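You operate a simulated robot arm through the tools that you are given. There is no shell and no other tool. Be economical: measure what you need, move in short steps, check, and stop when the job is done.

You are at the controls of a simulated robot arm. One attempt, no reset.

Task
Fetch the rolled drawing labelled "P25" from the middle of the drawings table and stand it on the bare end of the drawings table. Take the green brush on the top of the tall cart and put it away on the top of the white slab. Stack the wide bracket marked "C74" from the top of the cleaning table on top of the wide bracket labelled "C39". Any order will do. Set down upright: rolled drawing.

It is judged by the outcome, as a careful person would: the job done as asked, and still so three seconds after it is handed in. It fails if anything else is knocked over, pushed out of place, dropped, spilled or broken.

Robot
A 7-joint arm with a fingered hand on a trunk, on a base that drives. Base frame: it is fixed to the floor where the robot stands at the start and does not move with it; the origin is under the middle of the robot, x ahead of it, y to its left, z up. Lengths are in mm, angles in rad, forces in N, time in s.
Its first joint turns from -2.897 to 2.897 rad. Places, roughly: bare end of the drawings table [700, 1200, 700]; green brush [-3500, -1500, 1000]; top of the white slab [-2200, 11300, 700]; wide bracket [-500, 11750, 750]. Payload 4 kg.
The tool frame sits at the grasp point between the pads (the TCP): z along the fingers, y along the line on which they close. The tips reach 30 mm beyond it. The gripper opens to 104 mm. The gripper's body begins 35 mm behind the TCP. The gripper is a hand of 4 fingers: y runs from the thumb to the fingers, the wrist lies at [-15, -113, -190] in the tool frame, and closing takes about 1.5 s.
Orientation is that of the tool frame in the base frame, as a unit quaternion [w, x, y, z]. With the fingers straight down and the wrist toward the robot, the tool's x, y and z point along [0, 1, 0], [1, 0, 0] and [0, 0, -1] of the base frame.

Tools
- The arm moves only by the tool servo_tool. Its argument "plan" is a list of rows, each an object (a shift or turn left out is 0, a gripper value left out holds the last) with "dp": the shift along the tool's x, y, z in mm, a list of three; "dr": the turn, a rotation vector about the tool's x, y, z in rad, a list of three. In form: [{"dp": [dx, dy, dz], "dr": [rx, ry, rz]}, ...]. A call has 1 to 8 rows; each row is the pose to reach, as a shift and turn from the pose commanded when the call began, along the tool's axes at that moment. "claw" is the finger opening in mm, from 0 to 104, set as the call begins (left out, the last holds). Each row takes 0.2 s and may step no farther than 50 mm and 0.15 rad from the row before; otherwise, or with a gripper value out of range, the whole call is refused. A pose out of reach is approached as far as the arm can. The call stops where the force on the tool passes 40 N (or 10 N more than at its start, if that is more) or the arm is blocked; 0.2 s more then pass. The fingers move at their own pace (about 153 mm/s each) and stop on an object; they squeeze with about 22 N. The grip force told is the motor's: it shows also when the fingers shut on nothing. Time passes only in rows, and 0.2 s behind the last, so rows that repeat a pose let the fingers close. It gives the time, the measured TCP pose, the force on the tool (base axes), the opening and the grip force at its end, in the units of the frame above (readings bear some noise), with the torque about the TCP (base axes, N m) and any sound that the robot's microphone picked up.
- Cameras (640 x 400 px; columns grow to the right, rows downward): "scene" is now at [279.1, 255.9, 1195.9]; the picture's right is [0.83, -0.55, 0.00], its down [-0.47, -0.71, -0.53] and it looks along [0.29, 0.44, -0.85] (base axes); focal length 214 px, centre (320, 200). "wrist" rides on the gripper at [61, -92, -130] in the tool frame; the picture's right is [-0.81, 0.28, -0.52], its down [-0.53, -0.71, 0.46] and it looks along [-0.24, 0.64, 0.72] (tool axes); focal length 275 px, centre (320, 200). There is no depth. A picture from a camera that has moved, and an enlarged one, comes with that camera's place and axes in the base frame and with its lens.
- capture(camera): a new picture of that camera. No time passes.
- drive_base(legs): drives the robot by 1 to 6 legs, each [ahead, left, turn to the left] in mm, mm and rad, along the robot's own axes; the way and the turn of a leg run together, so that a leg with both is an arc; at most 1500 mm and 3.142 rad a leg. The arm and the cameras ride along, it lands a little off, and it stops where it bumps. It gives what a move gives.
- finger_targets(index, middle, ring, thumb_bend, thumb_turn): sets how far each is bent, from 0 (flat) to 1 (curled in); at 0.3 the hand is open as for a grip, at 0.7 the pads meet at the TCP. One left out holds its place. A second passes; each finger stops where it meets its share of the squeeze, and holds until it gets a number again. A gripper value or a shape takes the hand back. It gives what a move gives, with no picture; readings hold the bend of each and the force on the fingers (four entries, about 0 where the hand has none), thumb and palm. thumb_turn goes from beside the hand (0) to across from the fingers (1), as for a grip.
- set_grasp(shape): the hand has 4 fingers and takes this shape, open, in about a second: jaw (thumb against the fingers, like two jaws); tri (thumb and two fingers); tip (a fingertip pinch); poke (one finger out to press); point (the index stretched); flat (the hand flat); cup (the hand cupped); fist (a fist). The gripper value then closes the fingers along that shape, each until it touches; the sizes above hold for jaw. It gives what a move gives, with no picture.
- pan_tilt(pan, tilt): turns the head with the scene camera to pan (to the left, within 2.496 rad either way) and tilt (down, from -0.506 to 1.204), counted from straight ahead of the robot. It gives what a move gives.
- close_up(camera, box): a new picture of the part [left, top, right, bottom] of that camera's present view, enlarged. No time passes.
- hand_in(): hands the job in; it is judged then, once.

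Work in short steps. Places have to be worked out from the pictures, the camera data and where the tool is seen: move nearer, look again, correct. Check each grasp and each placing, and mend what went wrong. You have 165 turns and 128 pictures in all, those below and enlarged ones among them. Open the gripper and draw the arm clear of the work before you hand the job in, unless the task says otherwise; then end with one line.

The tools are called as name(argument=value, ...) on one line, values as JSON. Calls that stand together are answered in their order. servo_tool: Moves the arm, as the interface text tells. Its arguments: {"type":"object","properties":{"plan":{"type":"array"},"claw":{"type":"number"}},"required":["plan"]} The other tools are called the same way: set_grasp (shape) gives the hand a shape; finger_targets (index, middle, ring, thumb_bend, thumb_turn) moves the fingers one by one; drive_base (legs) drives the base; pan_tilt (pan, tilt) turns the head that bears the scene camera; capture (camera) takes a picture; close_up (camera, box) takes an enlarged picture of a part of a camera's view; hand_in () hands the job in.

At the start:

```text
t: 0.0
ee_pos: [219.3, 391.5, 990.3]
tool_rot: [0.0, 0.707, 0.707, 0.0]
ft_force: [-0.8, -0.1, 0.5]
wrist_torque: [0.05, 0.01, 0.0]
gripper_width: 103.5
gripper_force: 0.1
shape: jaw
bend: [0.3, 0.3, 0.3, 0.3, 0.98]
finger forces: [0.0, 0.1, 0.0, 0.0, 0.0, 0.0]
robot x, y, heading: [2.0, -1.4, 0.002]
head pan, tilt: [0.986, 1.018]
```

scene: 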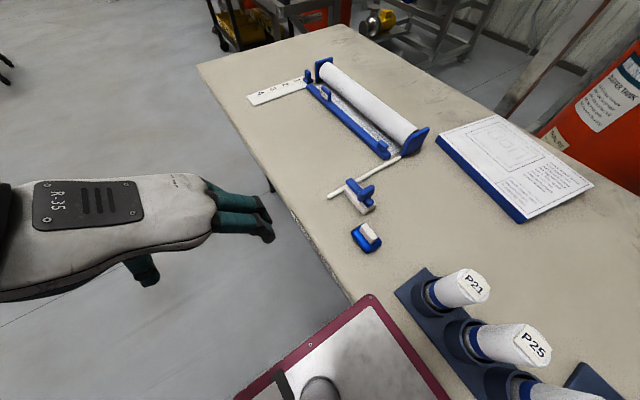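
wrist: 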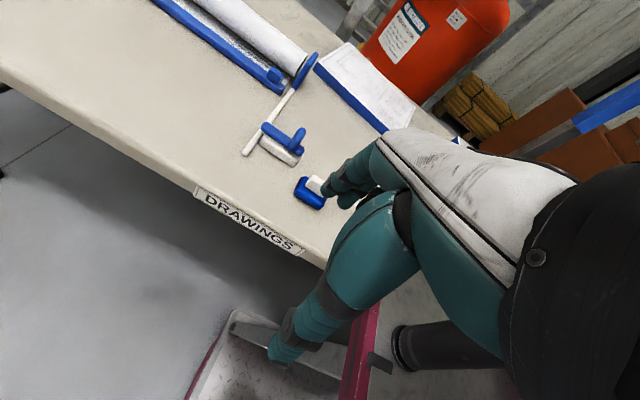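

The first view shows the drawings table with P21, P25 and a third roll in a rack. I pan the head to see the rack and the bare end better.

pan_tilt(pan=0.3, tilt=0.8)

capture(camera="scene")

```text
t: 1.1
ee_pos: [219.5, 392.2, 989.9]
tool_rot: [0.0, 0.707, 0.707, 0.0]
ft_force: [-0.1, -0.7, 0.0]
wrist_torque: [-0.02, -0.04, 0.01]
gripper_width: 103.6
gripper_force: 0.0
shape: jaw
bend: [0.3, 0.3, 0.3, 0.3, 0.98]
finger forces: [0.0, 0.0, 0.0, 0.1, 0.1, 0.0]
robot x, y, heading: [3.4, -0.3, -0.002]
head pan, tilt: [0.3, 0.799]
```

```text
125 pictures are left
camera scene: at [318.2, 222.6, 1212.2], right [0.3, -0.95, 0.0], down [-0.68, -0.21, -0.7], along [0.67, 0.21, -0.72], focal length 214 px, centre (320, 200)
```

scene: 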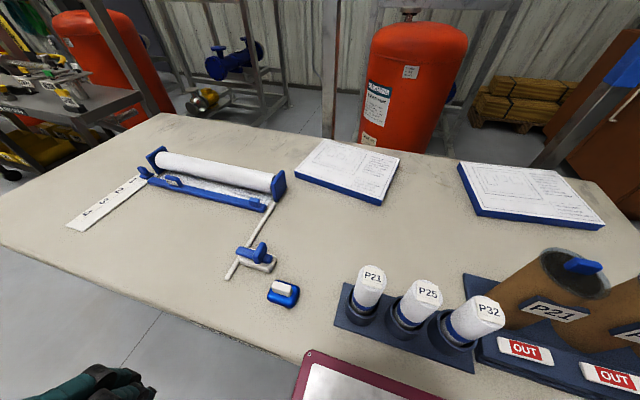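

P25 stands in the middle socket, roughly at x 475, y 115. I look lower and further right for the robot's own footprint and the table edge.

pan_tilt(pan=0.0, tilt=1.2)

capture(camera="scene")

```text
t: 1.9
ee_pos: [218.1, 391.6, 989.7]
tool_rot: [0.0, 0.707, 0.707, 0.0]
ft_force: [-0.2, -0.1, 0.6]
wrist_torque: [-0.05, 0.0, -0.03]
gripper_width: 103.7
gripper_force: 0.0
shape: jaw
bend: [0.3, 0.3, 0.3, 0.3, 0.98]
finger forces: [0.0, 0.1, 0.1, 0.0, 0.0, 0.0]
robot x, y, heading: [-0.0, 1.8, 0.001]
head pan, tilt: [0.0, 1.201]
```

```text
124 pictures are left
camera scene: at [297.2, 198.8, 1184.5], right [0.0, -1.0, 0.0], down [-0.93, 0.0, -0.36], along [0.36, 0.0, -0.93], focal length 214 px, centre (320, 200)
```

scene: 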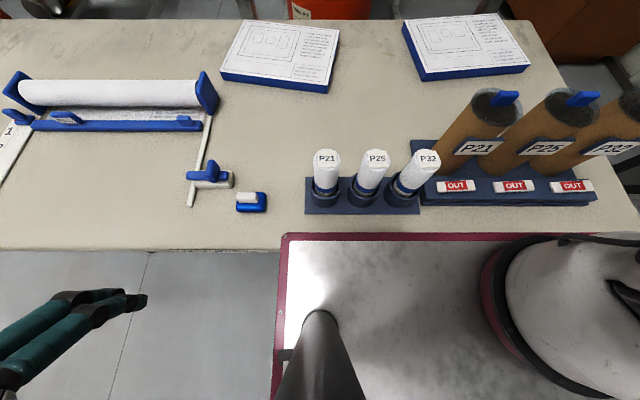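

P25 seems near (485, 100), top at about z 890, about 45 mm wide. The arm needs about 700 mm reach, so I must back away; I look behind both ways first.

pan_tilt(pan=2.45, tilt=0.25)

capture(camera="scene")

pan_tilt(pan=-2.45, tilt=0.25)

capture(camera="scene")

pan_tilt(pan=1.4, tilt=0.25)

capture(camera="scene")

```text
t: 4.2
ee_pos: [214.0, 390.3, 989.8]
tool_rot: [-0.001, 0.703, 0.711, -0.001]
ft_force: [0.3, -0.3, -0.3]
wrist_torque: [0.04, 0.01, -0.01]
gripper_width: 103.9
gripper_force: 0.1
shape: jaw
bend: [0.3, 0.3, 0.3, 0.3, 0.98]
finger forces: [0.1, 0.0, 0.1, 0.1, 0.0, 0.0]
robot x, y, heading: [1.3, -2.0, -0.001]
head pan, tilt: [2.45, 0.25]
```

```text
123 pictures are left
camera scene: at [270.0, 287.3, 1252.0], right [0.95, -0.31, 0.0], down [-0.11, -0.33, -0.94], along [0.29, 0.89, -0.34], focal length 214 px, centre (320, 200)
```

scene: 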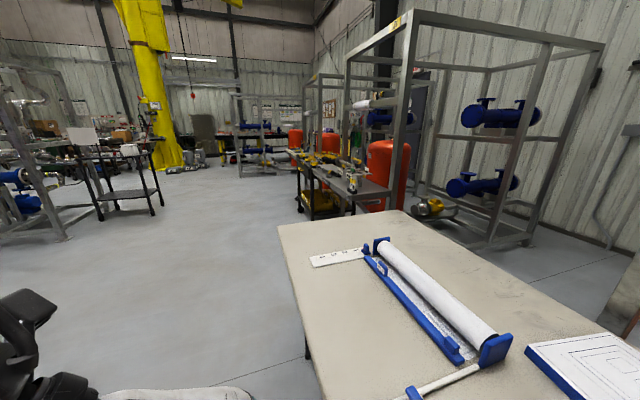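

```text
t: 8.0
ee_pos: [218.4, 390.9, 990.0]
tool_rot: [0.0, 0.706, 0.708, -0.001]
ft_force: [-0.7, 0.7, -0.3]
wrist_torque: [0.0, -0.02, -0.01]
gripper_width: 103.9
gripper_force: 0.1
shape: jaw
bend: [0.3, 0.3, 0.3, 0.3, 0.98]
finger forces: [0.1, 0.1, 0.0, 0.0, 0.0, 0.0]
robot x, y, heading: [2.8, 2.2, 0.002]
head pan, tilt: [-2.45, 0.25]
```

```text
122 pictures are left
camera scene: at [230.9, 106.1, 1253.3], right [-0.99, 0.11, 0.0], down [0.04, 0.33, -0.94], along [-0.1, -0.94, -0.33], focal length 214 px, centre (320, 200)
```

scene: 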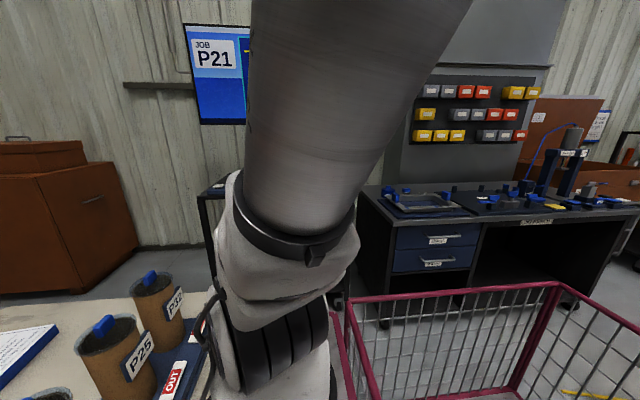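

```text
t: 11.2
ee_pos: [213.5, 390.6, 989.9]
tool_rot: [0.0, 0.703, 0.711, -0.001]
ft_force: [-1.5, -0.2, 0.1]
wrist_torque: [0.0, -0.03, -0.02]
gripper_width: 103.8
gripper_force: 0.0
shape: jaw
bend: [0.3, 0.3, 0.3, 0.3, 0.98]
finger forces: [0.0, 0.1, 0.0, 0.0, 0.0, 0.0]
robot x, y, heading: [-0.2, 0.6, 0.003]
head pan, tilt: [1.4, 0.25]
```

```text
121 pictures are left
camera scene: at [270.6, 287.2, 1253.7], right [0.95, -0.32, 0.0], down [-0.1, -0.31, -0.95], along [0.3, 0.9, -0.33], focal length 214 px, centre (320, 200)
```

scene: 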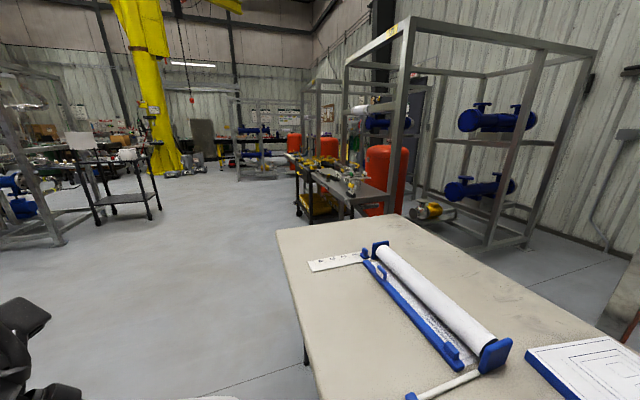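

The floor to the left is clear. I back off 260 mm and check whether the maroon frame travels with me.

drive_base(legs=[[-260, 0, 0]])

pan_tilt(pan=0.0, tilt=0.9)

capture(camera="scene")

```text
t: 13.1
ee_pos: [-47.7, 391.6, 990.0]
tool_rot: [-0.001, 0.702, 0.713, -0.001]
ft_force: [-0.3, -0.6, 0.0]
wrist_torque: [0.01, 0.01, 0.01]
gripper_width: 103.7
gripper_force: 0.0
shape: jaw
bend: [0.3, 0.3, 0.3, 0.3, 0.98]
finger forces: [0.0, 0.0, 0.0, 0.1, 0.0, 0.0]
robot x, y, heading: [-255.5, 0.7, -0.002]
head pan, tilt: [1.4, 0.25]
```

```text
t: 14.6
ee_pos: [-47.5, 391.4, 989.1]
tool_rot: [-0.001, 0.702, 0.712, -0.001]
ft_force: [-0.1, 0.5, -0.2]
wrist_torque: [0.01, -0.01, 0.01]
gripper_width: 104.1
gripper_force: 0.1
shape: jaw
bend: [0.3, 0.3, 0.3, 0.3, 0.98]
finger forces: [0.0, 0.1, 0.0, 0.0, 0.0, 0.0]
robot x, y, heading: [-260.8, 0.8, -0.001]
head pan, tilt: [0.0, 0.901]
```

```text
120 pictures are left
camera scene: at [56.9, 198.9, 1204.3], right [0.0, -1.0, 0.0], down [-0.78, 0.0, -0.62], along [0.62, 0.0, -0.78], focal length 214 px, centre (320, 200)
```

scene: 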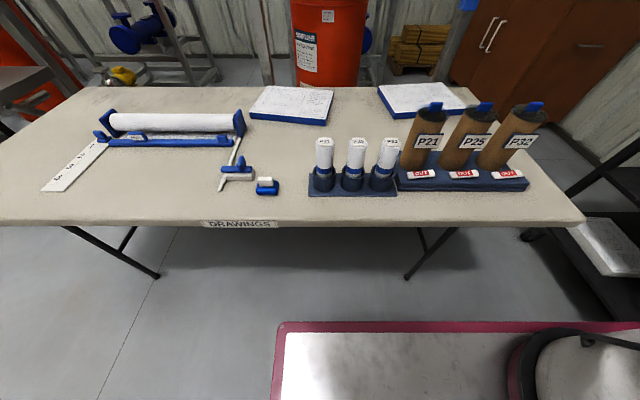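

Triangulating: P25 top at about (489, 108, 883), table top z about 697. I move the hand over the table toward it, high.

servo_tool(plan=[{"dp": [-20, 41, -10]}, {"dp": [-40, 82, -20]}, {"dp": [-60, 123, -30]}, {"dp": [-80, 164, -30]}, {"dp": [-100, 205, -30]}, {"dp": [-120, 246, -30]}, {"dp": [-140, 287, -30]}, {"dp": [-160, 328, -30]}], claw=104)

servo_tool(plan=[{"dp": [-20, 41, 0]}, {"dp": [-40, 82, 0]}, {"dp": [-60, 123, 0]}, {"dp": [-80, 164, 0]}, {"dp": [-100, 180, 0]}, {"dp": [-115, 190, 0]}, {"dp": [-115, 190, 0]}])

capture(camera="wrist")

capture(camera="scene")

```text
t: 16.4
ee_pos: [282.5, 235.8, 1018.0]
tool_rot: [0.0, 0.7, 0.714, -0.001]
ft_force: [0.0, 0.6, 0.0]
wrist_torque: [0.0, -0.01, 0.0]
gripper_width: 104.2
gripper_force: 0.0
shape: jaw
bend: [0.3, 0.3, 0.3, 0.3, 0.97]
finger forces: [0.1, 0.0, 0.0, 0.0, 0.0, 0.1]
robot x, y, heading: [-257.6, 0.6, 0.002]
head pan, tilt: [0.0, 0.901]
```

```text
t: 18.0
ee_pos: [475.4, 124.0, 1017.3]
tool_rot: [-0.002, 0.702, 0.712, -0.001]
ft_force: [0.6, -0.8, -0.1]
wrist_torque: [-0.01, 0.0, 0.01]
gripper_width: 104.3
gripper_force: 0.2
shape: jaw
bend: [0.3, 0.3, 0.3, 0.3, 0.97]
finger forces: [0.1, 0.0, 0.0, 0.1, 0.0, 0.0]
robot x, y, heading: [-259.7, -4.0, 0.001]
head pan, tilt: [0.0, 0.901]
```

```text
119 pictures are left
camera wrist: at [383.7, 182.0, 1149.4], right [0.29, -0.81, 0.52], down [-0.71, -0.54, -0.45], along [0.65, -0.23, -0.73], focal length 275 px, centre (320, 200)
```

wrist: 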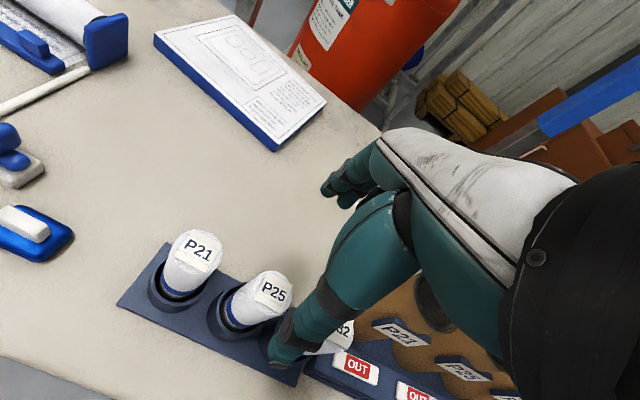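

```text
118 pictures are left
camera scene: at [56.9, 198.8, 1204.3], right [0.0, -1.0, 0.0], down [-0.78, 0.0, -0.62], along [0.62, 0.0, -0.78], focal length 214 px, centre (320, 200)
```

scene: 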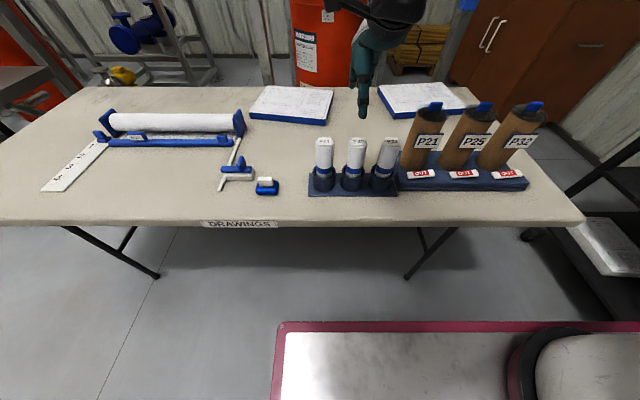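

The wrist view agrees: P25 top at about (487, 110). I centre over it and descend partway.

servo_tool(plan=[{"dp": [-14, 12, 0]}, {"dp": [-14, 12, 40]}, {"dp": [-14, 12, 80]}, {"dp": [-14, 12, 110]}, {"dp": [-14, 12, 110]}])

capture(camera="wrist")

close_up(camera="scene", box=[280, 80, 440, 220])

```text
t: 19.2
ee_pos: [486.3, 111.4, 907.6]
tool_rot: [-0.001, 0.701, 0.713, -0.001]
ft_force: [-0.1, -1.7, -0.6]
wrist_torque: [0.01, -0.03, -0.03]
gripper_width: 104.1
gripper_force: 0.0
shape: jaw
bend: [0.3, 0.3, 0.3, 0.3, 0.97]
finger forces: [0.0, 0.1, 0.0, 0.0, 0.0, 0.1]
robot x, y, heading: [-259.8, 0.5, 0.001]
head pan, tilt: [0.0, 0.901]
```

```text
117 pictures are left
camera wrist: at [394.3, 168.5, 1038.6], right [0.29, -0.81, 0.52], down [-0.71, -0.54, -0.45], along [0.65, -0.23, -0.73], focal length 275 px, centre (320, 200)
```

wrist: 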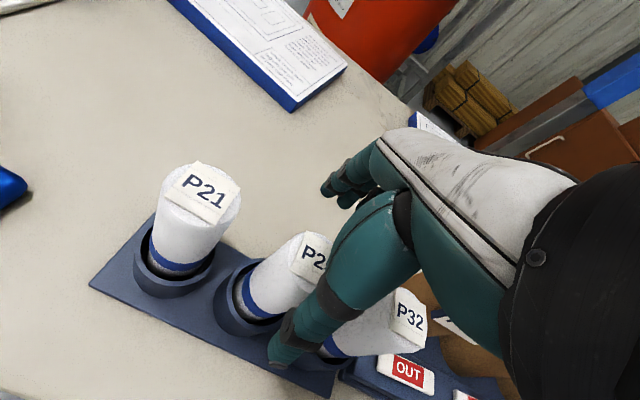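

```text
2.86 times, centred on (360, 150) of scene
camera zoom: at [56.9, 198.9, 1204.3], right [0.0, -1.0, 0.0], down [-0.78, 0.0, -0.62], along [0.62, 0.0, -0.78], focal length 613 px, centre (206, 343)
```

zoom: 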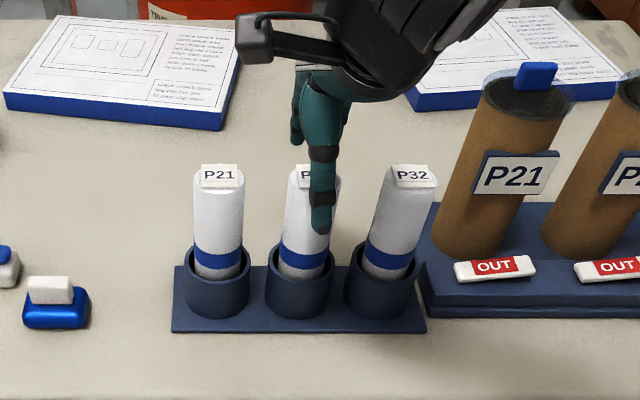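

Aligned well. I descend to z about 864 and close.

servo_tool(plan=[{"dp": [-3, 2, 20]}, {"dp": [-3, 2, 42]}, {"dp": [-3, 2, 42]}])

servo_tool(plan=[{"dp": [0, 0, 0]}, {"dp": [0, 0, 0]}, {"dp": [0, 0, 0]}, {"dp": [0, 0, 0]}, {"dp": [0, 0, 0]}, {"dp": [0, 0, 0]}, {"dp": [0, 0, 0]}, {"dp": [0, 0, 0]}], claw=0)

close_up(camera="scene", box=[280, 80, 440, 220])

```text
t: 20.0
ee_pos: [489.4, 107.6, 866.2]
tool_rot: [-0.001, 0.701, 0.713, -0.001]
ft_force: [-0.6, 0.0, -0.4]
wrist_torque: [-0.03, -0.01, 0.01]
gripper_width: 103.8
gripper_force: 0.1
shape: jaw
bend: [0.3, 0.3, 0.3, 0.3, 0.97]
finger forces: [0.0, 0.1, 0.0, 0.0, 0.0, 0.0]
robot x, y, heading: [-258.0, 1.5, -0.001]
head pan, tilt: [0.0, 0.901]
```

```text
t: 21.8
ee_pos: [489.8, 107.2, 866.0]
tool_rot: [0.0, 0.702, 0.712, -0.001]
ft_force: [0.1, 1.0, -0.8]
wrist_torque: [0.01, -0.02, -0.04]
gripper_width: 35.3
gripper_force: 21.9
shape: jaw
bend: [0.73, 0.63, 0.69, 0.68, 1.0]
finger forces: [12.1, 7.1, 0.1, 0.0, 18.8, 0.0]
robot x, y, heading: [-262.1, 0.8, -0.005]
head pan, tilt: [0.0, 0.901]
```

```text
2.86 times, centred on (360, 150) of scene
camera zoom: at [56.9, 198.8, 1204.3], right [0.0, -1.0, 0.0], down [-0.78, 0.0, -0.62], along [0.62, 0.0, -0.78], focal length 613 px, centre (206, 343)
```

zoom: 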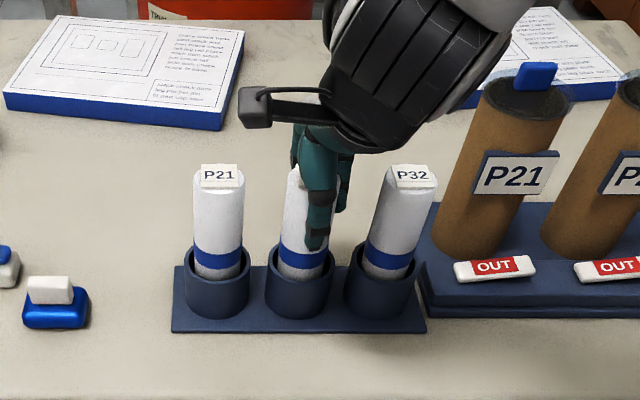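

The thumb sits about 10 mm to the right of the roll's axis. I reopen, shift 8 mm left and re-grip.

servo_tool(plan=[{"dp": [0, 0, 0]}, {"dp": [0, 0, 0]}, {"dp": [0, 0, 0]}, {"dp": [0, 0, 0]}, {"dp": [0, 0, 0]}, {"dp": [8, 0, 0]}, {"dp": [8, 0, 0]}], claw=104)

servo_tool(plan=[{"dp": [0, 0, 0]}, {"dp": [0, 0, 0]}, {"dp": [0, 0, 0]}, {"dp": [0, 0, 0]}, {"dp": [0, 0, 0]}, {"dp": [0, 0, 0]}, {"dp": [0, 0, 0]}, {"dp": [0, 0, 0]}], claw=0)

close_up(camera="scene", box=[280, 80, 440, 220])

capture(camera="wrist")

```text
t: 23.4
ee_pos: [488.5, 115.6, 866.6]
tool_rot: [-0.001, 0.702, 0.712, -0.001]
ft_force: [0.4, 0.5, -0.3]
wrist_torque: [0.0, 0.04, 0.0]
gripper_width: 103.7
gripper_force: 0.0
shape: jaw
bend: [0.3, 0.3, 0.3, 0.3, 0.98]
finger forces: [0.1, 0.0, 0.1, 0.1, 0.0, 0.0]
robot x, y, heading: [-261.8, -0.4, 0.003]
head pan, tilt: [0.0, 0.901]
```

```text
t: 25.2
ee_pos: [489.5, 115.5, 866.7]
tool_rot: [-0.001, 0.702, 0.713, -0.001]
ft_force: [0.0, -0.4, 0.6]
wrist_torque: [0.0, 0.0, 0.0]
gripper_width: 34.1
gripper_force: 22.0
shape: jaw
bend: [0.74, 0.51, 0.57, 0.74, 1.0]
finger forces: [9.5, 5.9, 2.9, 0.1, 18.4, 0.0]
robot x, y, heading: [-262.1, -1.5, -0.0]
head pan, tilt: [0.0, 0.901]
```

```text
2.86 times, centred on (360, 150) of scene
camera zoom: at [57.0, 198.8, 1204.3], right [0.0, -1.0, 0.0], down [-0.78, 0.0, -0.62], along [0.62, 0.0, -0.78], focal length 613 px, centre (206, 343)
```

zoom: 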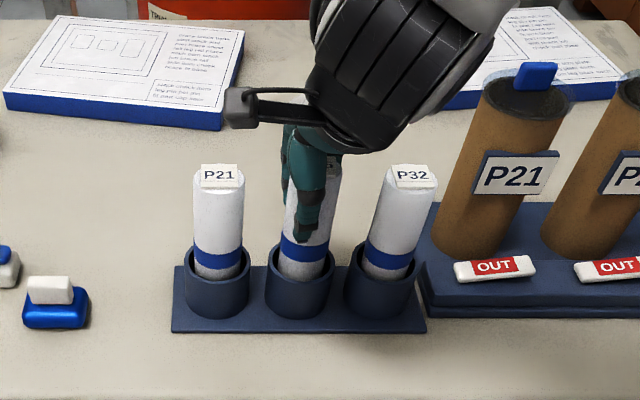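

```text
113 pictures are left
camera wrist: at [397.0, 173.3, 997.2], right [0.29, -0.81, 0.52], down [-0.71, -0.54, -0.45], along [0.65, -0.23, -0.73], focal length 275 px, centre (320, 200)
```

wrist: 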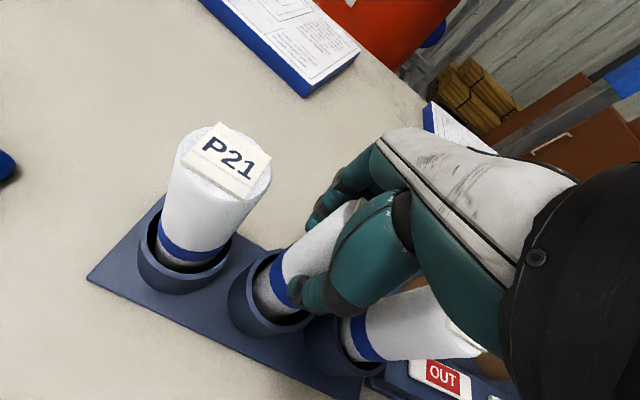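

On measuring the zooms, the roll's axis is at y about 103 and the thumb was actually centred in the first grip. I reopen, go back 9 mm and re-grip.

servo_tool(plan=[{"dp": [0, 0, 0]}, {"dp": [0, 0, 0]}, {"dp": [0, 0, 0]}, {"dp": [0, 0, 0]}, {"dp": [0, 0, 0]}, {"dp": [-9, 0, 0]}, {"dp": [-9, 0, 0]}], claw=104)

close_up(camera="scene", box=[320, 110, 400, 200])

servo_tool(plan=[{"dp": [0, 0, 0]}, {"dp": [0, 0, 0]}, {"dp": [0, 0, 0]}, {"dp": [0, 0, 0]}, {"dp": [0, 0, 0]}, {"dp": [0, 0, 0]}, {"dp": [0, 0, 0]}, {"dp": [0, 0, 0]}], claw=0)

close_up(camera="scene", box=[320, 110, 400, 200])

```text
t: 26.8
ee_pos: [488.9, 105.5, 866.3]
tool_rot: [0.0, 0.702, 0.713, -0.001]
ft_force: [-0.7, 0.0, 0.4]
wrist_torque: [-0.01, -0.02, 0.01]
gripper_width: 103.6
gripper_force: 0.1
shape: jaw
bend: [0.3, 0.3, 0.3, 0.3, 0.98]
finger forces: [0.0, 0.0, 0.1, 0.0, 0.0, 0.0]
robot x, y, heading: [-260.2, 1.1, 0.001]
head pan, tilt: [0.0, 0.901]
```

```text
4.44 times, centred on (360, 155) of scene
camera zoom: at [56.9, 198.8, 1204.3], right [0.0, -1.0, 0.0], down [-0.78, 0.0, -0.62], along [0.62, 0.0, -0.78], focal length 953 px, centre (142, 400)
```

zoom: 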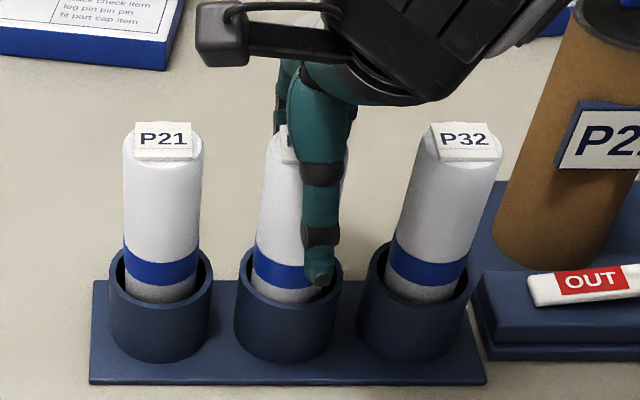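

```text
t: 28.6
ee_pos: [488.3, 105.6, 866.6]
tool_rot: [-0.001, 0.701, 0.713, -0.002]
ft_force: [-0.4, -0.1, -0.2]
wrist_torque: [-0.04, 0.02, 0.02]
gripper_width: 32.7
gripper_force: 21.5
shape: jaw
bend: [0.72, 0.69, 0.7, 0.67, 1.0]
finger forces: [12.5, 5.8, 0.0, 0.1, 19.2, 0.1]
robot x, y, heading: [-260.3, -0.3, -0.002]
head pan, tilt: [0.0, 0.901]
```

```text
4.44 times, centred on (360, 155) of scene
camera zoom: at [56.9, 198.8, 1204.3], right [0.0, -1.0, 0.0], down [-0.78, 0.0, -0.62], along [0.62, 0.0, -0.78], focal length 953 px, centre (142, 400)
```

zoom: 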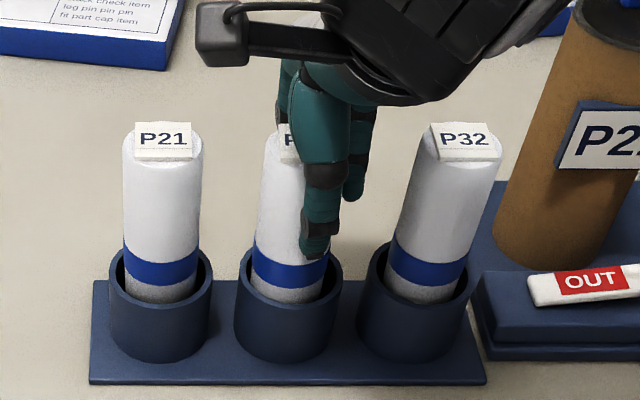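

Now it's clear: a finger dangles past the right edge and the thumb is off to the right, so the second grip (y 115, three fingers on) was the good one. I go back to y 114.

servo_tool(plan=[{"dp": [0, 0, 0]}, {"dp": [0, 0, 0]}, {"dp": [0, 0, 0]}, {"dp": [0, 0, 0]}, {"dp": [0, 0, 0]}, {"dp": [8, 0, 0]}, {"dp": [8, 0, 0]}], claw=104)

servo_tool(plan=[{"dp": [0, 0, 0]}, {"dp": [0, 0, 0]}, {"dp": [0, 0, 0]}, {"dp": [0, 0, 0]}, {"dp": [0, 0, 0]}, {"dp": [0, 0, 0]}, {"dp": [0, 0, 0]}, {"dp": [0, 0, 0]}], claw=0)

close_up(camera="scene", box=[320, 110, 400, 200])

```text
t: 30.2
ee_pos: [488.8, 114.3, 867.3]
tool_rot: [-0.001, 0.701, 0.713, 0.0]
ft_force: [0.2, 0.2, -1.4]
wrist_torque: [-0.03, 0.01, -0.01]
gripper_width: 103.3
gripper_force: 0.0
shape: jaw
bend: [0.3, 0.3, 0.3, 0.3, 0.98]
finger forces: [0.0, 0.0, 0.0, 0.0, 0.1, 0.1]
robot x, y, heading: [-260.8, -2.5, -0.001]
head pan, tilt: [0.0, 0.901]
```

```text
t: 32.0
ee_pos: [489.0, 113.2, 867.0]
tool_rot: [-0.001, 0.702, 0.712, -0.001]
ft_force: [0.6, -0.2, 0.5]
wrist_torque: [0.02, -0.03, -0.02]
gripper_width: 35.6
gripper_force: 22.1
shape: jaw
bend: [0.71, 0.65, 0.7, 0.64, 1.0]
finger forces: [12.6, 6.8, 0.0, 0.1, 18.1, 0.0]
robot x, y, heading: [-259.0, -0.8, 0.003]
head pan, tilt: [0.0, 0.901]
```

```text
4.44 times, centred on (360, 155) of scene
camera zoom: at [57.0, 198.8, 1204.3], right [0.0, -1.0, 0.0], down [-0.78, 0.0, -0.62], along [0.62, 0.0, -0.78], focal length 953 px, centre (142, 400)
```

zoom: 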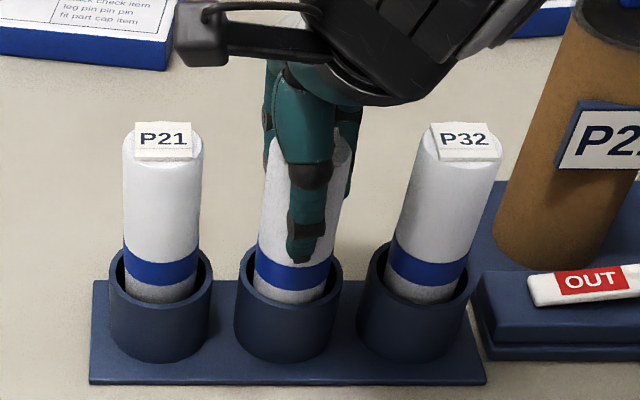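

The thumb is centred now. I lift 40 mm and check it hangs straight.

servo_tool(plan=[{"dp": [0, 0, -10]}, {"dp": [0, 0, -25]}, {"dp": [0, 0, -40]}, {"dp": [0, 0, -40]}])

close_up(camera="scene", box=[280, 80, 440, 220])

```text
t: 33.0
ee_pos: [489.1, 114.6, 906.6]
tool_rot: [-0.002, 0.702, 0.713, -0.001]
ft_force: [0.5, -1.0, -1.4]
wrist_torque: [-0.04, 0.0, 0.02]
gripper_width: 35.6
gripper_force: 21.8
shape: jaw
bend: [0.71, 0.65, 0.7, 0.64, 1.0]
finger forces: [12.4, 6.8, 0.1, 0.0, 18.0, 0.1]
robot x, y, heading: [-261.7, 0.5, 0.006]
head pan, tilt: [0.0, 0.901]
```

```text
2.86 times, centred on (360, 150) of scene
camera zoom: at [57.0, 198.8, 1204.3], right [0.0, -1.0, 0.0], down [-0.78, 0.0, -0.62], along [0.62, 0.0, -0.78], focal length 613 px, centre (206, 343)
```

zoom: 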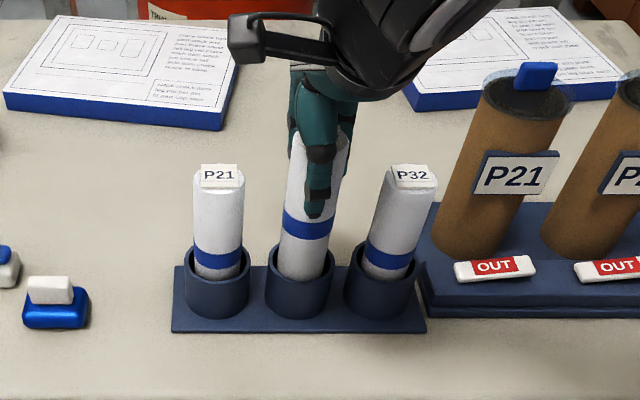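

It lifts straight and firm. I raise it another 110 mm to clear, then drive left along the table to the bare end.

servo_tool(plan=[{"dp": [0, 0, -30]}, {"dp": [0, 0, -60]}, {"dp": [0, 0, -90]}, {"dp": [0, 0, -110]}, {"dp": [0, 0, -110]}])

capture(camera="scene")

```text
t: 34.2
ee_pos: [489.6, 115.2, 1016.2]
tool_rot: [-0.001, 0.701, 0.713, -0.002]
ft_force: [-0.3, -0.2, -1.6]
wrist_torque: [-0.05, 0.01, 0.0]
gripper_width: 35.1
gripper_force: 22.2
shape: jaw
bend: [0.71, 0.65, 0.7, 0.64, 1.0]
finger forces: [12.5, 6.9, 0.0, 0.0, 18.0, 0.0]
robot x, y, heading: [-257.4, -1.1, 0.003]
head pan, tilt: [0.0, 0.901]
```

```text
108 pictures are left
camera scene: at [57.0, 198.8, 1204.3], right [0.0, -1.0, 0.0], down [-0.78, 0.0, -0.62], along [0.62, 0.0, -0.78], focal length 214 px, centre (320, 200)
```

scene: 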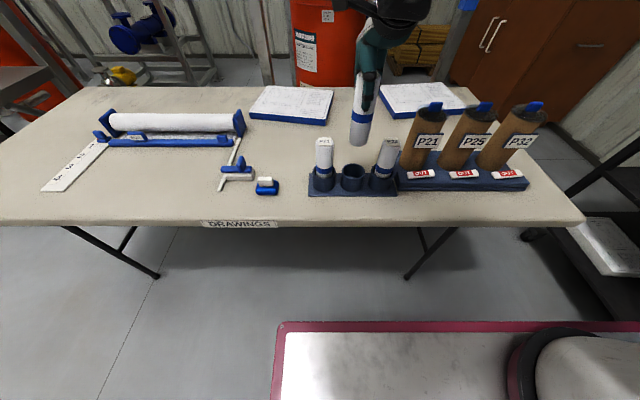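

The roll is clear of its holder. I drive left about 1115 mm and 100 mm ahead.

drive_base(legs=[[0, 600, 0], [0, 515, 0], [100, 0, 0]])

capture(camera="scene")

```text
t: 40.9
ee_pos: [592.4, 1224.4, 1015.8]
tool_rot: [-0.001, 0.702, 0.712, -0.001]
ft_force: [1.0, 1.1, -0.5]
wrist_torque: [-0.01, -0.01, 0.01]
gripper_width: 35.6
gripper_force: 22.2
shape: jaw
bend: [0.71, 0.65, 0.7, 0.64, 1.0]
finger forces: [12.4, 6.9, 0.1, 0.0, 18.0, 0.0]
robot x, y, heading: [-156.8, 1109.2, -0.003]
head pan, tilt: [0.0, 0.901]
```

```text
107 pictures are left
camera scene: at [159.6, 1308.8, 1204.3], right [0.0, -1.0, 0.0], down [-0.78, 0.0, -0.62], along [0.62, 0.0, -0.78], focal length 214 px, centre (320, 200)
```

scene: 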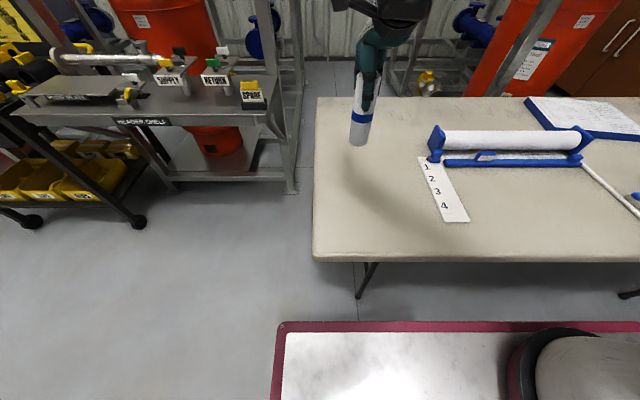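

The bare end spans y about 965–1320. I shift to y 1160 and lower to z about 860.

servo_tool(plan=[{"dp": [-30, 10, 20]}, {"dp": [-62, 10, 50]}, {"dp": [-62, 10, 80]}, {"dp": [-62, 10, 110]}, {"dp": [-62, 10, 135]}, {"dp": [-62, 10, 150]}, {"dp": [-62, 10, 150]}])

close_up(camera="scene", box=[320, 80, 460, 200])

```text
t: 42.5
ee_pos: [601.8, 1162.1, 867.4]
tool_rot: [0.0, 0.703, 0.711, 0.0]
ft_force: [-0.7, 0.1, -1.4]
wrist_torque: [0.03, 0.0, -0.02]
gripper_width: 34.9
gripper_force: 22.4
shape: jaw
bend: [0.71, 0.65, 0.7, 0.64, 1.0]
finger forces: [12.3, 6.9, 0.0, 0.0, 17.9, 0.0]
robot x, y, heading: [-159.0, 1108.5, 0.0]
head pan, tilt: [0.0, 0.901]
```

```text
3.33 times, centred on (390, 140) of scene
camera zoom: at [159.5, 1308.8, 1204.3], right [0.0, -1.0, 0.0], down [-0.78, 0.0, -0.62], along [0.62, 0.0, -0.78], focal length 715 px, centre (87, 400)
```

zoom: 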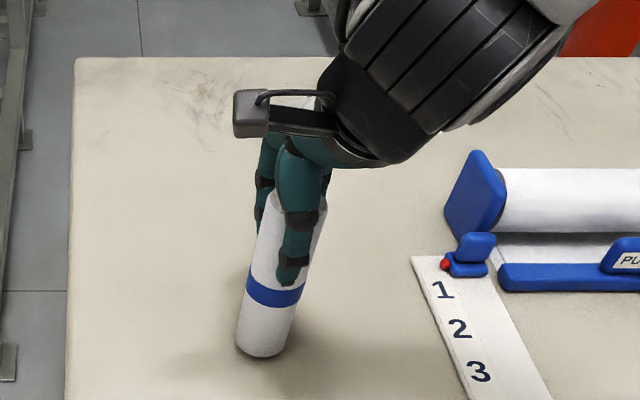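

The roll's bottom is about 40 mm above the table. I lower 34 mm, then feel for contact.

servo_tool(plan=[{"dp": [0, 0, 12]}, {"dp": [0, 0, 24]}, {"dp": [0, 0, 34]}, {"dp": [0, 0, 34]}])

close_up(camera="scene", box=[320, 80, 460, 200])

```text
t: 43.5
ee_pos: [602.6, 1163.6, 835.5]
tool_rot: [0.0, 0.702, 0.712, 0.0]
ft_force: [3.1, 4.8, 30.5]
wrist_torque: [-0.25, -0.48, 0.0]
gripper_width: 30.1
gripper_force: 21.8
shape: jaw
bend: [0.72, 0.63, 0.71, 0.72, 0.97]
finger forces: [11.3, 11.4, 8.2, 0.0, 22.4, 0.0]
robot x, y, heading: [-156.1, 1110.8, 0.001]
head pan, tilt: [0.0, 0.901]
```

```text
3.33 times, centred on (390, 140) of scene
camera zoom: at [158.7, 1308.9, 1204.5], right [0.0, -1.0, 0.0], down [-0.78, 0.0, -0.62], along [0.62, 0.0, -0.78], focal length 715 px, centre (87, 400)
```

zoom: 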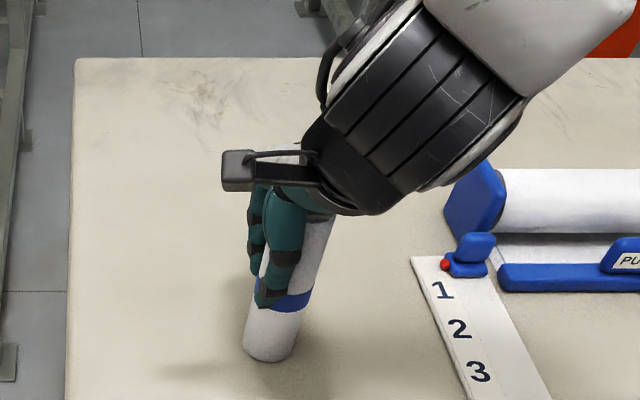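

It is on the table with 30 N pressing. I relieve the press a few mm and look at the lean.

servo_tool(plan=[{"dp": [0, 0, -3]}, {"dp": [0, 0, -6]}, {"dp": [0, 0, -6]}])

close_up(camera="scene", box=[320, 80, 460, 200])

capture(camera="wrist")

```text
t: 44.3
ee_pos: [601.5, 1162.5, 838.4]
tool_rot: [-0.002, 0.702, 0.712, -0.002]
ft_force: [-0.8, -0.3, -1.1]
wrist_torque: [0.01, -0.04, 0.01]
gripper_width: 29.6
gripper_force: 22.5
shape: jaw
bend: [0.72, 0.64, 0.69, 0.71, 0.98]
finger forces: [7.1, 7.5, 7.0, 0.0, 15.2, 0.1]
robot x, y, heading: [-156.4, 1110.3, -0.0]
head pan, tilt: [0.0, 0.901]
```

```text
3.33 times, centred on (390, 140) of scene
camera zoom: at [159.5, 1308.7, 1204.3], right [0.0, -1.0, 0.0], down [-0.78, 0.0, -0.62], along [0.62, 0.0, -0.78], focal length 715 px, centre (87, 400)
```

zoom: 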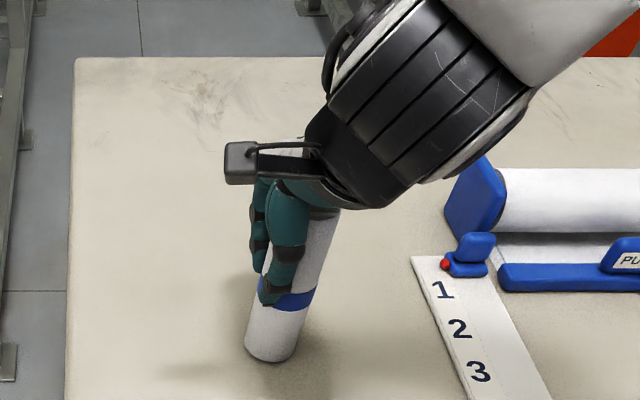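

```text
103 pictures are left
camera wrist: at [510.0, 1219.9, 969.1], right [0.29, -0.81, 0.52], down [-0.71, -0.54, -0.45], along [0.64, -0.24, -0.73], focal length 275 px, centre (320, 200)
```

wrist: 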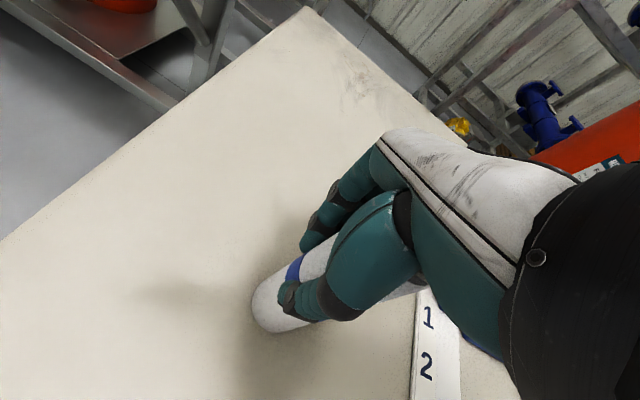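

Lean looks only a few degrees. I press back 3 mm for light contact and open the hand slowly by fingers.

servo_tool(plan=[{"dp": [0, 0, 2]}, {"dp": [0, 0, 3]}])

servo_tool(plan=[{"dp": [0, 0, 0]}, {"dp": [0, 0, 0]}, {"dp": [0, 0, 0]}, {"dp": [0, 0, 0]}, {"dp": [0, 0, 0]}, {"dp": [0, 0, 0]}], claw=104)

close_up(camera="scene", box=[320, 80, 460, 200])

capture(camera="wrist")

```text
t: 44.9
ee_pos: [601.7, 1162.5, 836.8]
tool_rot: [-0.001, 0.702, 0.712, -0.001]
ft_force: [-0.2, 0.6, 1.9]
wrist_torque: [-0.02, 0.01, -0.03]
gripper_width: 29.6
gripper_force: 22.1
shape: jaw
bend: [0.72, 0.64, 0.69, 0.71, 0.97]
finger forces: [7.3, 7.6, 7.2, 0.0, 16.0, 0.0]
robot x, y, heading: [-157.3, 1108.4, -0.0]
head pan, tilt: [0.0, 0.901]
```

```text
t: 46.3
ee_pos: [602.8, 1161.9, 835.9]
tool_rot: [-0.001, 0.702, 0.712, -0.001]
ft_force: [0.0, 0.5, -0.8]
wrist_torque: [0.01, 0.0, 0.02]
gripper_width: 103.6
gripper_force: 0.1
shape: jaw
bend: [0.3, 0.3, 0.3, 0.3, 0.98]
finger forces: [0.1, 0.0, 0.1, 0.0, 0.0, 0.0]
robot x, y, heading: [-157.5, 1108.3, -0.004]
head pan, tilt: [0.0, 0.901]
```

```text
3.33 times, centred on (390, 140) of scene
camera zoom: at [159.5, 1308.8, 1204.3], right [0.0, -1.0, 0.0], down [-0.78, 0.0, -0.62], along [0.62, 0.0, -0.78], focal length 715 px, centre (87, 400)
```

zoom: 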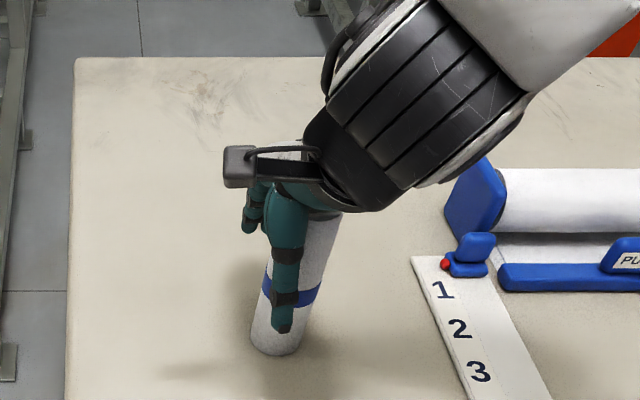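

```text
101 pictures are left
camera wrist: at [510.2, 1220.3, 966.8], right [0.29, -0.81, 0.52], down [-0.71, -0.54, -0.45], along [0.65, -0.23, -0.73], focal length 275 px, centre (320, 200)
```

wrist: 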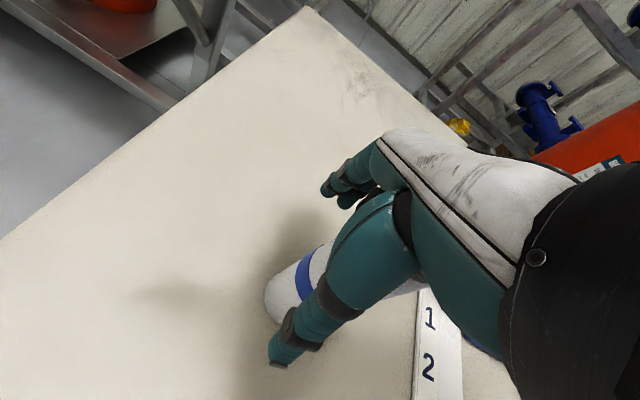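

It stands on its own. I raise the hand straight up, clear of it.

servo_tool(plan=[{"dp": [0, 0, -30]}, {"dp": [0, 0, -60]}, {"dp": [0, 0, -100]}, {"dp": [0, 0, -140]}, {"dp": [0, 0, -180]}, {"dp": [0, 0, -180]}])

capture(camera="scene")

```text
t: 47.7
ee_pos: [601.9, 1162.2, 1015.8]
tool_rot: [0.0, 0.703, 0.712, 0.0]
ft_force: [-0.3, 0.8, -0.2]
wrist_torque: [0.02, 0.0, -0.01]
gripper_width: 103.8
gripper_force: 0.0
shape: jaw
bend: [0.3, 0.3, 0.3, 0.3, 0.98]
finger forces: [0.0, 0.1, 0.0, 0.1, 0.0, 0.0]
robot x, y, heading: [-155.8, 1110.0, -0.004]
head pan, tilt: [0.0, 0.901]
```

```text
100 pictures are left
camera scene: at [159.6, 1308.7, 1204.3], right [0.0, -1.0, 0.0], down [-0.78, 0.0, -0.62], along [0.62, 0.0, -0.78], focal length 214 px, centre (320, 200)
```

scene: 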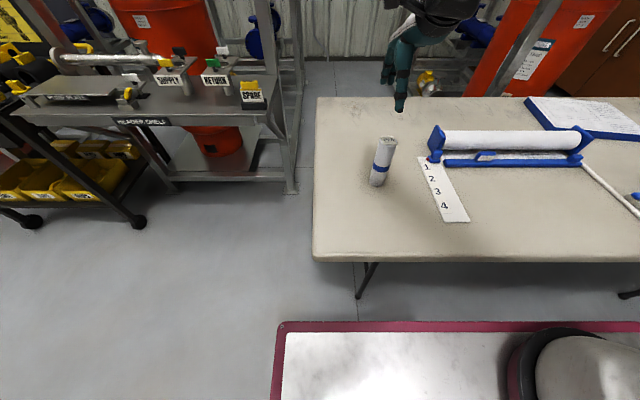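

P25 stands upright on the bare end. I tuck the arm back to its travelling pose (mirror of the approach path).

servo_tool(plan=[{"dp": [25, -41, 0]}, {"dp": [50, -82, 0]}, {"dp": [76, -123, 0]}, {"dp": [102, -164, 0]}, {"dp": [128, -205, 0]}, {"dp": [154, -246, 0]}, {"dp": [180, -287, 0]}, {"dp": [206, -328, 0]}])

servo_tool(plan=[{"dp": [25, -41, 0]}, {"dp": [50, -82, 0]}, {"dp": [76, -123, 5]}, {"dp": [102, -164, 10]}, {"dp": [128, -205, 20]}, {"dp": [128, -205, 26]}])

drive_base(legs=[[-600, 0, 0], [0, 0, 1.57]])

pan_tilt(pan=1.2, tilt=0.2)

capture(camera="scene")

```text
t: 49.7
ee_pos: [314.3, 1344.9, 1017.4]
tool_rot: [0.0, 0.744, 0.668, 0.002]
ft_force: [1.3, 0.1, -0.7]
wrist_torque: [0.01, -0.03, 0.0]
gripper_width: 104.3
gripper_force: 0.0
shape: jaw
bend: [0.3, 0.3, 0.3, 0.3, 0.97]
finger forces: [0.1, 0.0, 0.1, 0.0, 0.0, 0.1]
robot x, y, heading: [-160.0, 1113.0, -0.002]
head pan, tilt: [0.0, 0.901]
stopped in row 8: the arm was blocked; the commanded pose is now the measured one
```

```text
t: 50.5
ee_pos: [290.4, 1404.2, 1015.2]
tool_rot: [0.014, 0.805, 0.593, 0.012]
ft_force: [-1.0, 0.5, 0.1]
wrist_torque: [-0.07, -0.04, -0.01]
gripper_width: 103.9
gripper_force: 0.0
shape: jaw
bend: [0.3, 0.3, 0.3, 0.3, 0.97]
finger forces: [0.0, 0.0, 0.0, 0.0, 0.1, 0.0]
robot x, y, heading: [-156.8, 1113.0, -0.003]
head pan, tilt: [0.0, 0.901]
stopped in row 3: the arm was blocked; the commanded pose is now the measured one
```

```text
t: 57.7
ee_pos: [-1049.5, 1558.5, 1015.7]
tool_rot: [0.003, 0.151, 0.988, 0.017]
ft_force: [-0.2, 0.3, 0.2]
wrist_torque: [0.02, 0.03, 0.01]
gripper_width: 104.0
gripper_force: 0.0
shape: jaw
bend: [0.3, 0.3, 0.3, 0.3, 0.97]
finger forces: [0.1, 0.0, 0.0, 0.1, 0.1, 0.0]
robot x, y, heading: [-754.3, 1106.3, 1.564]
head pan, tilt: [0.0, 0.901]
```

```text
t: 59.1
ee_pos: [-1055.6, 1559.2, 1019.7]
tool_rot: [-0.006, 0.151, 0.988, 0.017]
ft_force: [-0.6, -0.5, 1.0]
wrist_torque: [0.01, 0.02, -0.01]
gripper_width: 103.7
gripper_force: 0.0
shape: jaw
bend: [0.3, 0.3, 0.3, 0.3, 0.97]
finger forces: [0.1, 0.0, 0.0, 0.0, 0.1, 0.0]
robot x, y, heading: [-758.7, 1110.1, 1.565]
head pan, tilt: [1.201, 0.201]
```

```text
99 pictures are left
camera scene: at [-997.6, 1403.9, 1194.7], right [0.78, 0.63, 0.0], down [0.54, -0.67, -0.51], along [-0.32, 0.4, -0.86], focal length 214 px, centre (320, 200)
```

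scene: 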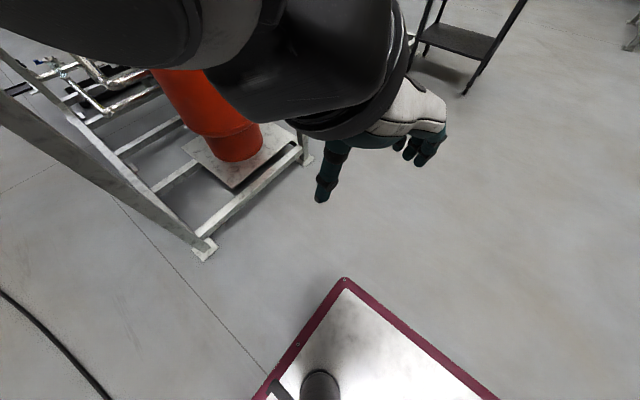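

The arm hinders the head on the left side. I look right/ahead and behind instead to map the room.

pan_tilt(pan=0.0, tilt=0.25)

capture(camera="scene")

drive_base(legs=[[0, 0, 1.57]])

capture(camera="scene")

```text
t: 60.5
ee_pos: [-1047.0, 1565.5, 1014.4]
tool_rot: [0.003, 0.16, 0.987, 0.02]
ft_force: [0.8, 0.0, -0.2]
wrist_torque: [-0.01, 0.03, -0.01]
gripper_width: 104.1
gripper_force: 0.1
shape: jaw
bend: [0.3, 0.3, 0.3, 0.3, 0.97]
finger forces: [0.0, 0.1, 0.0, 0.0, 0.0, 0.0]
robot x, y, heading: [-757.8, 1111.5, 1.571]
head pan, tilt: [0.0, 0.25]
```

```text
98 pictures are left
camera scene: at [-987.1, 1408.4, 1192.6], right [0.87, 0.49, 0.0], down [0.43, -0.77, -0.48], along [-0.23, 0.42, -0.88], focal length 214 px, centre (320, 200)
```

scene: 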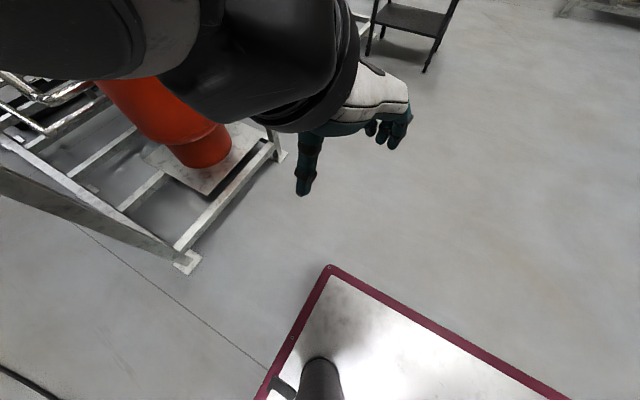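

```text
t: 64.7
ee_pos: [-1214.1, 824.3, 1015.1]
tool_rot: [-0.011, -0.583, 0.812, 0.016]
ft_force: [-0.8, -1.0, -0.3]
wrist_torque: [0.0, 0.02, -0.01]
gripper_width: 104.0
gripper_force: 0.1
shape: jaw
bend: [0.3, 0.3, 0.3, 0.3, 0.97]
finger forces: [0.0, 0.1, 0.0, 0.0, 0.0, 0.1]
robot x, y, heading: [-756.6, 1111.9, 3.132]
head pan, tilt: [0.0, 0.25]
```

```text
97 pictures are left
camera scene: at [-1055.9, 882.7, 1191.9], right [-0.46, 0.89, 0.0], down [0.78, 0.4, -0.47], along [-0.42, -0.22, -0.88], focal length 214 px, centre (320, 200)
```

scene: 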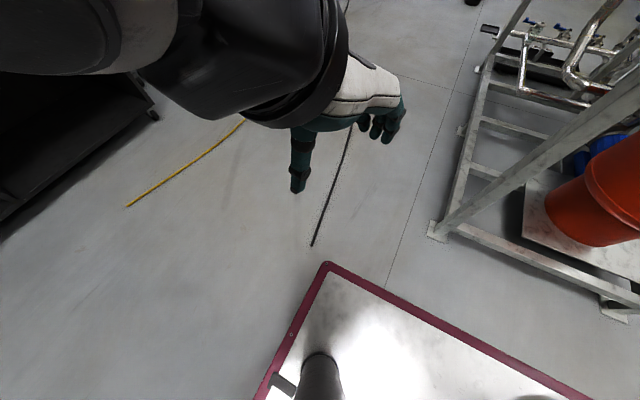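

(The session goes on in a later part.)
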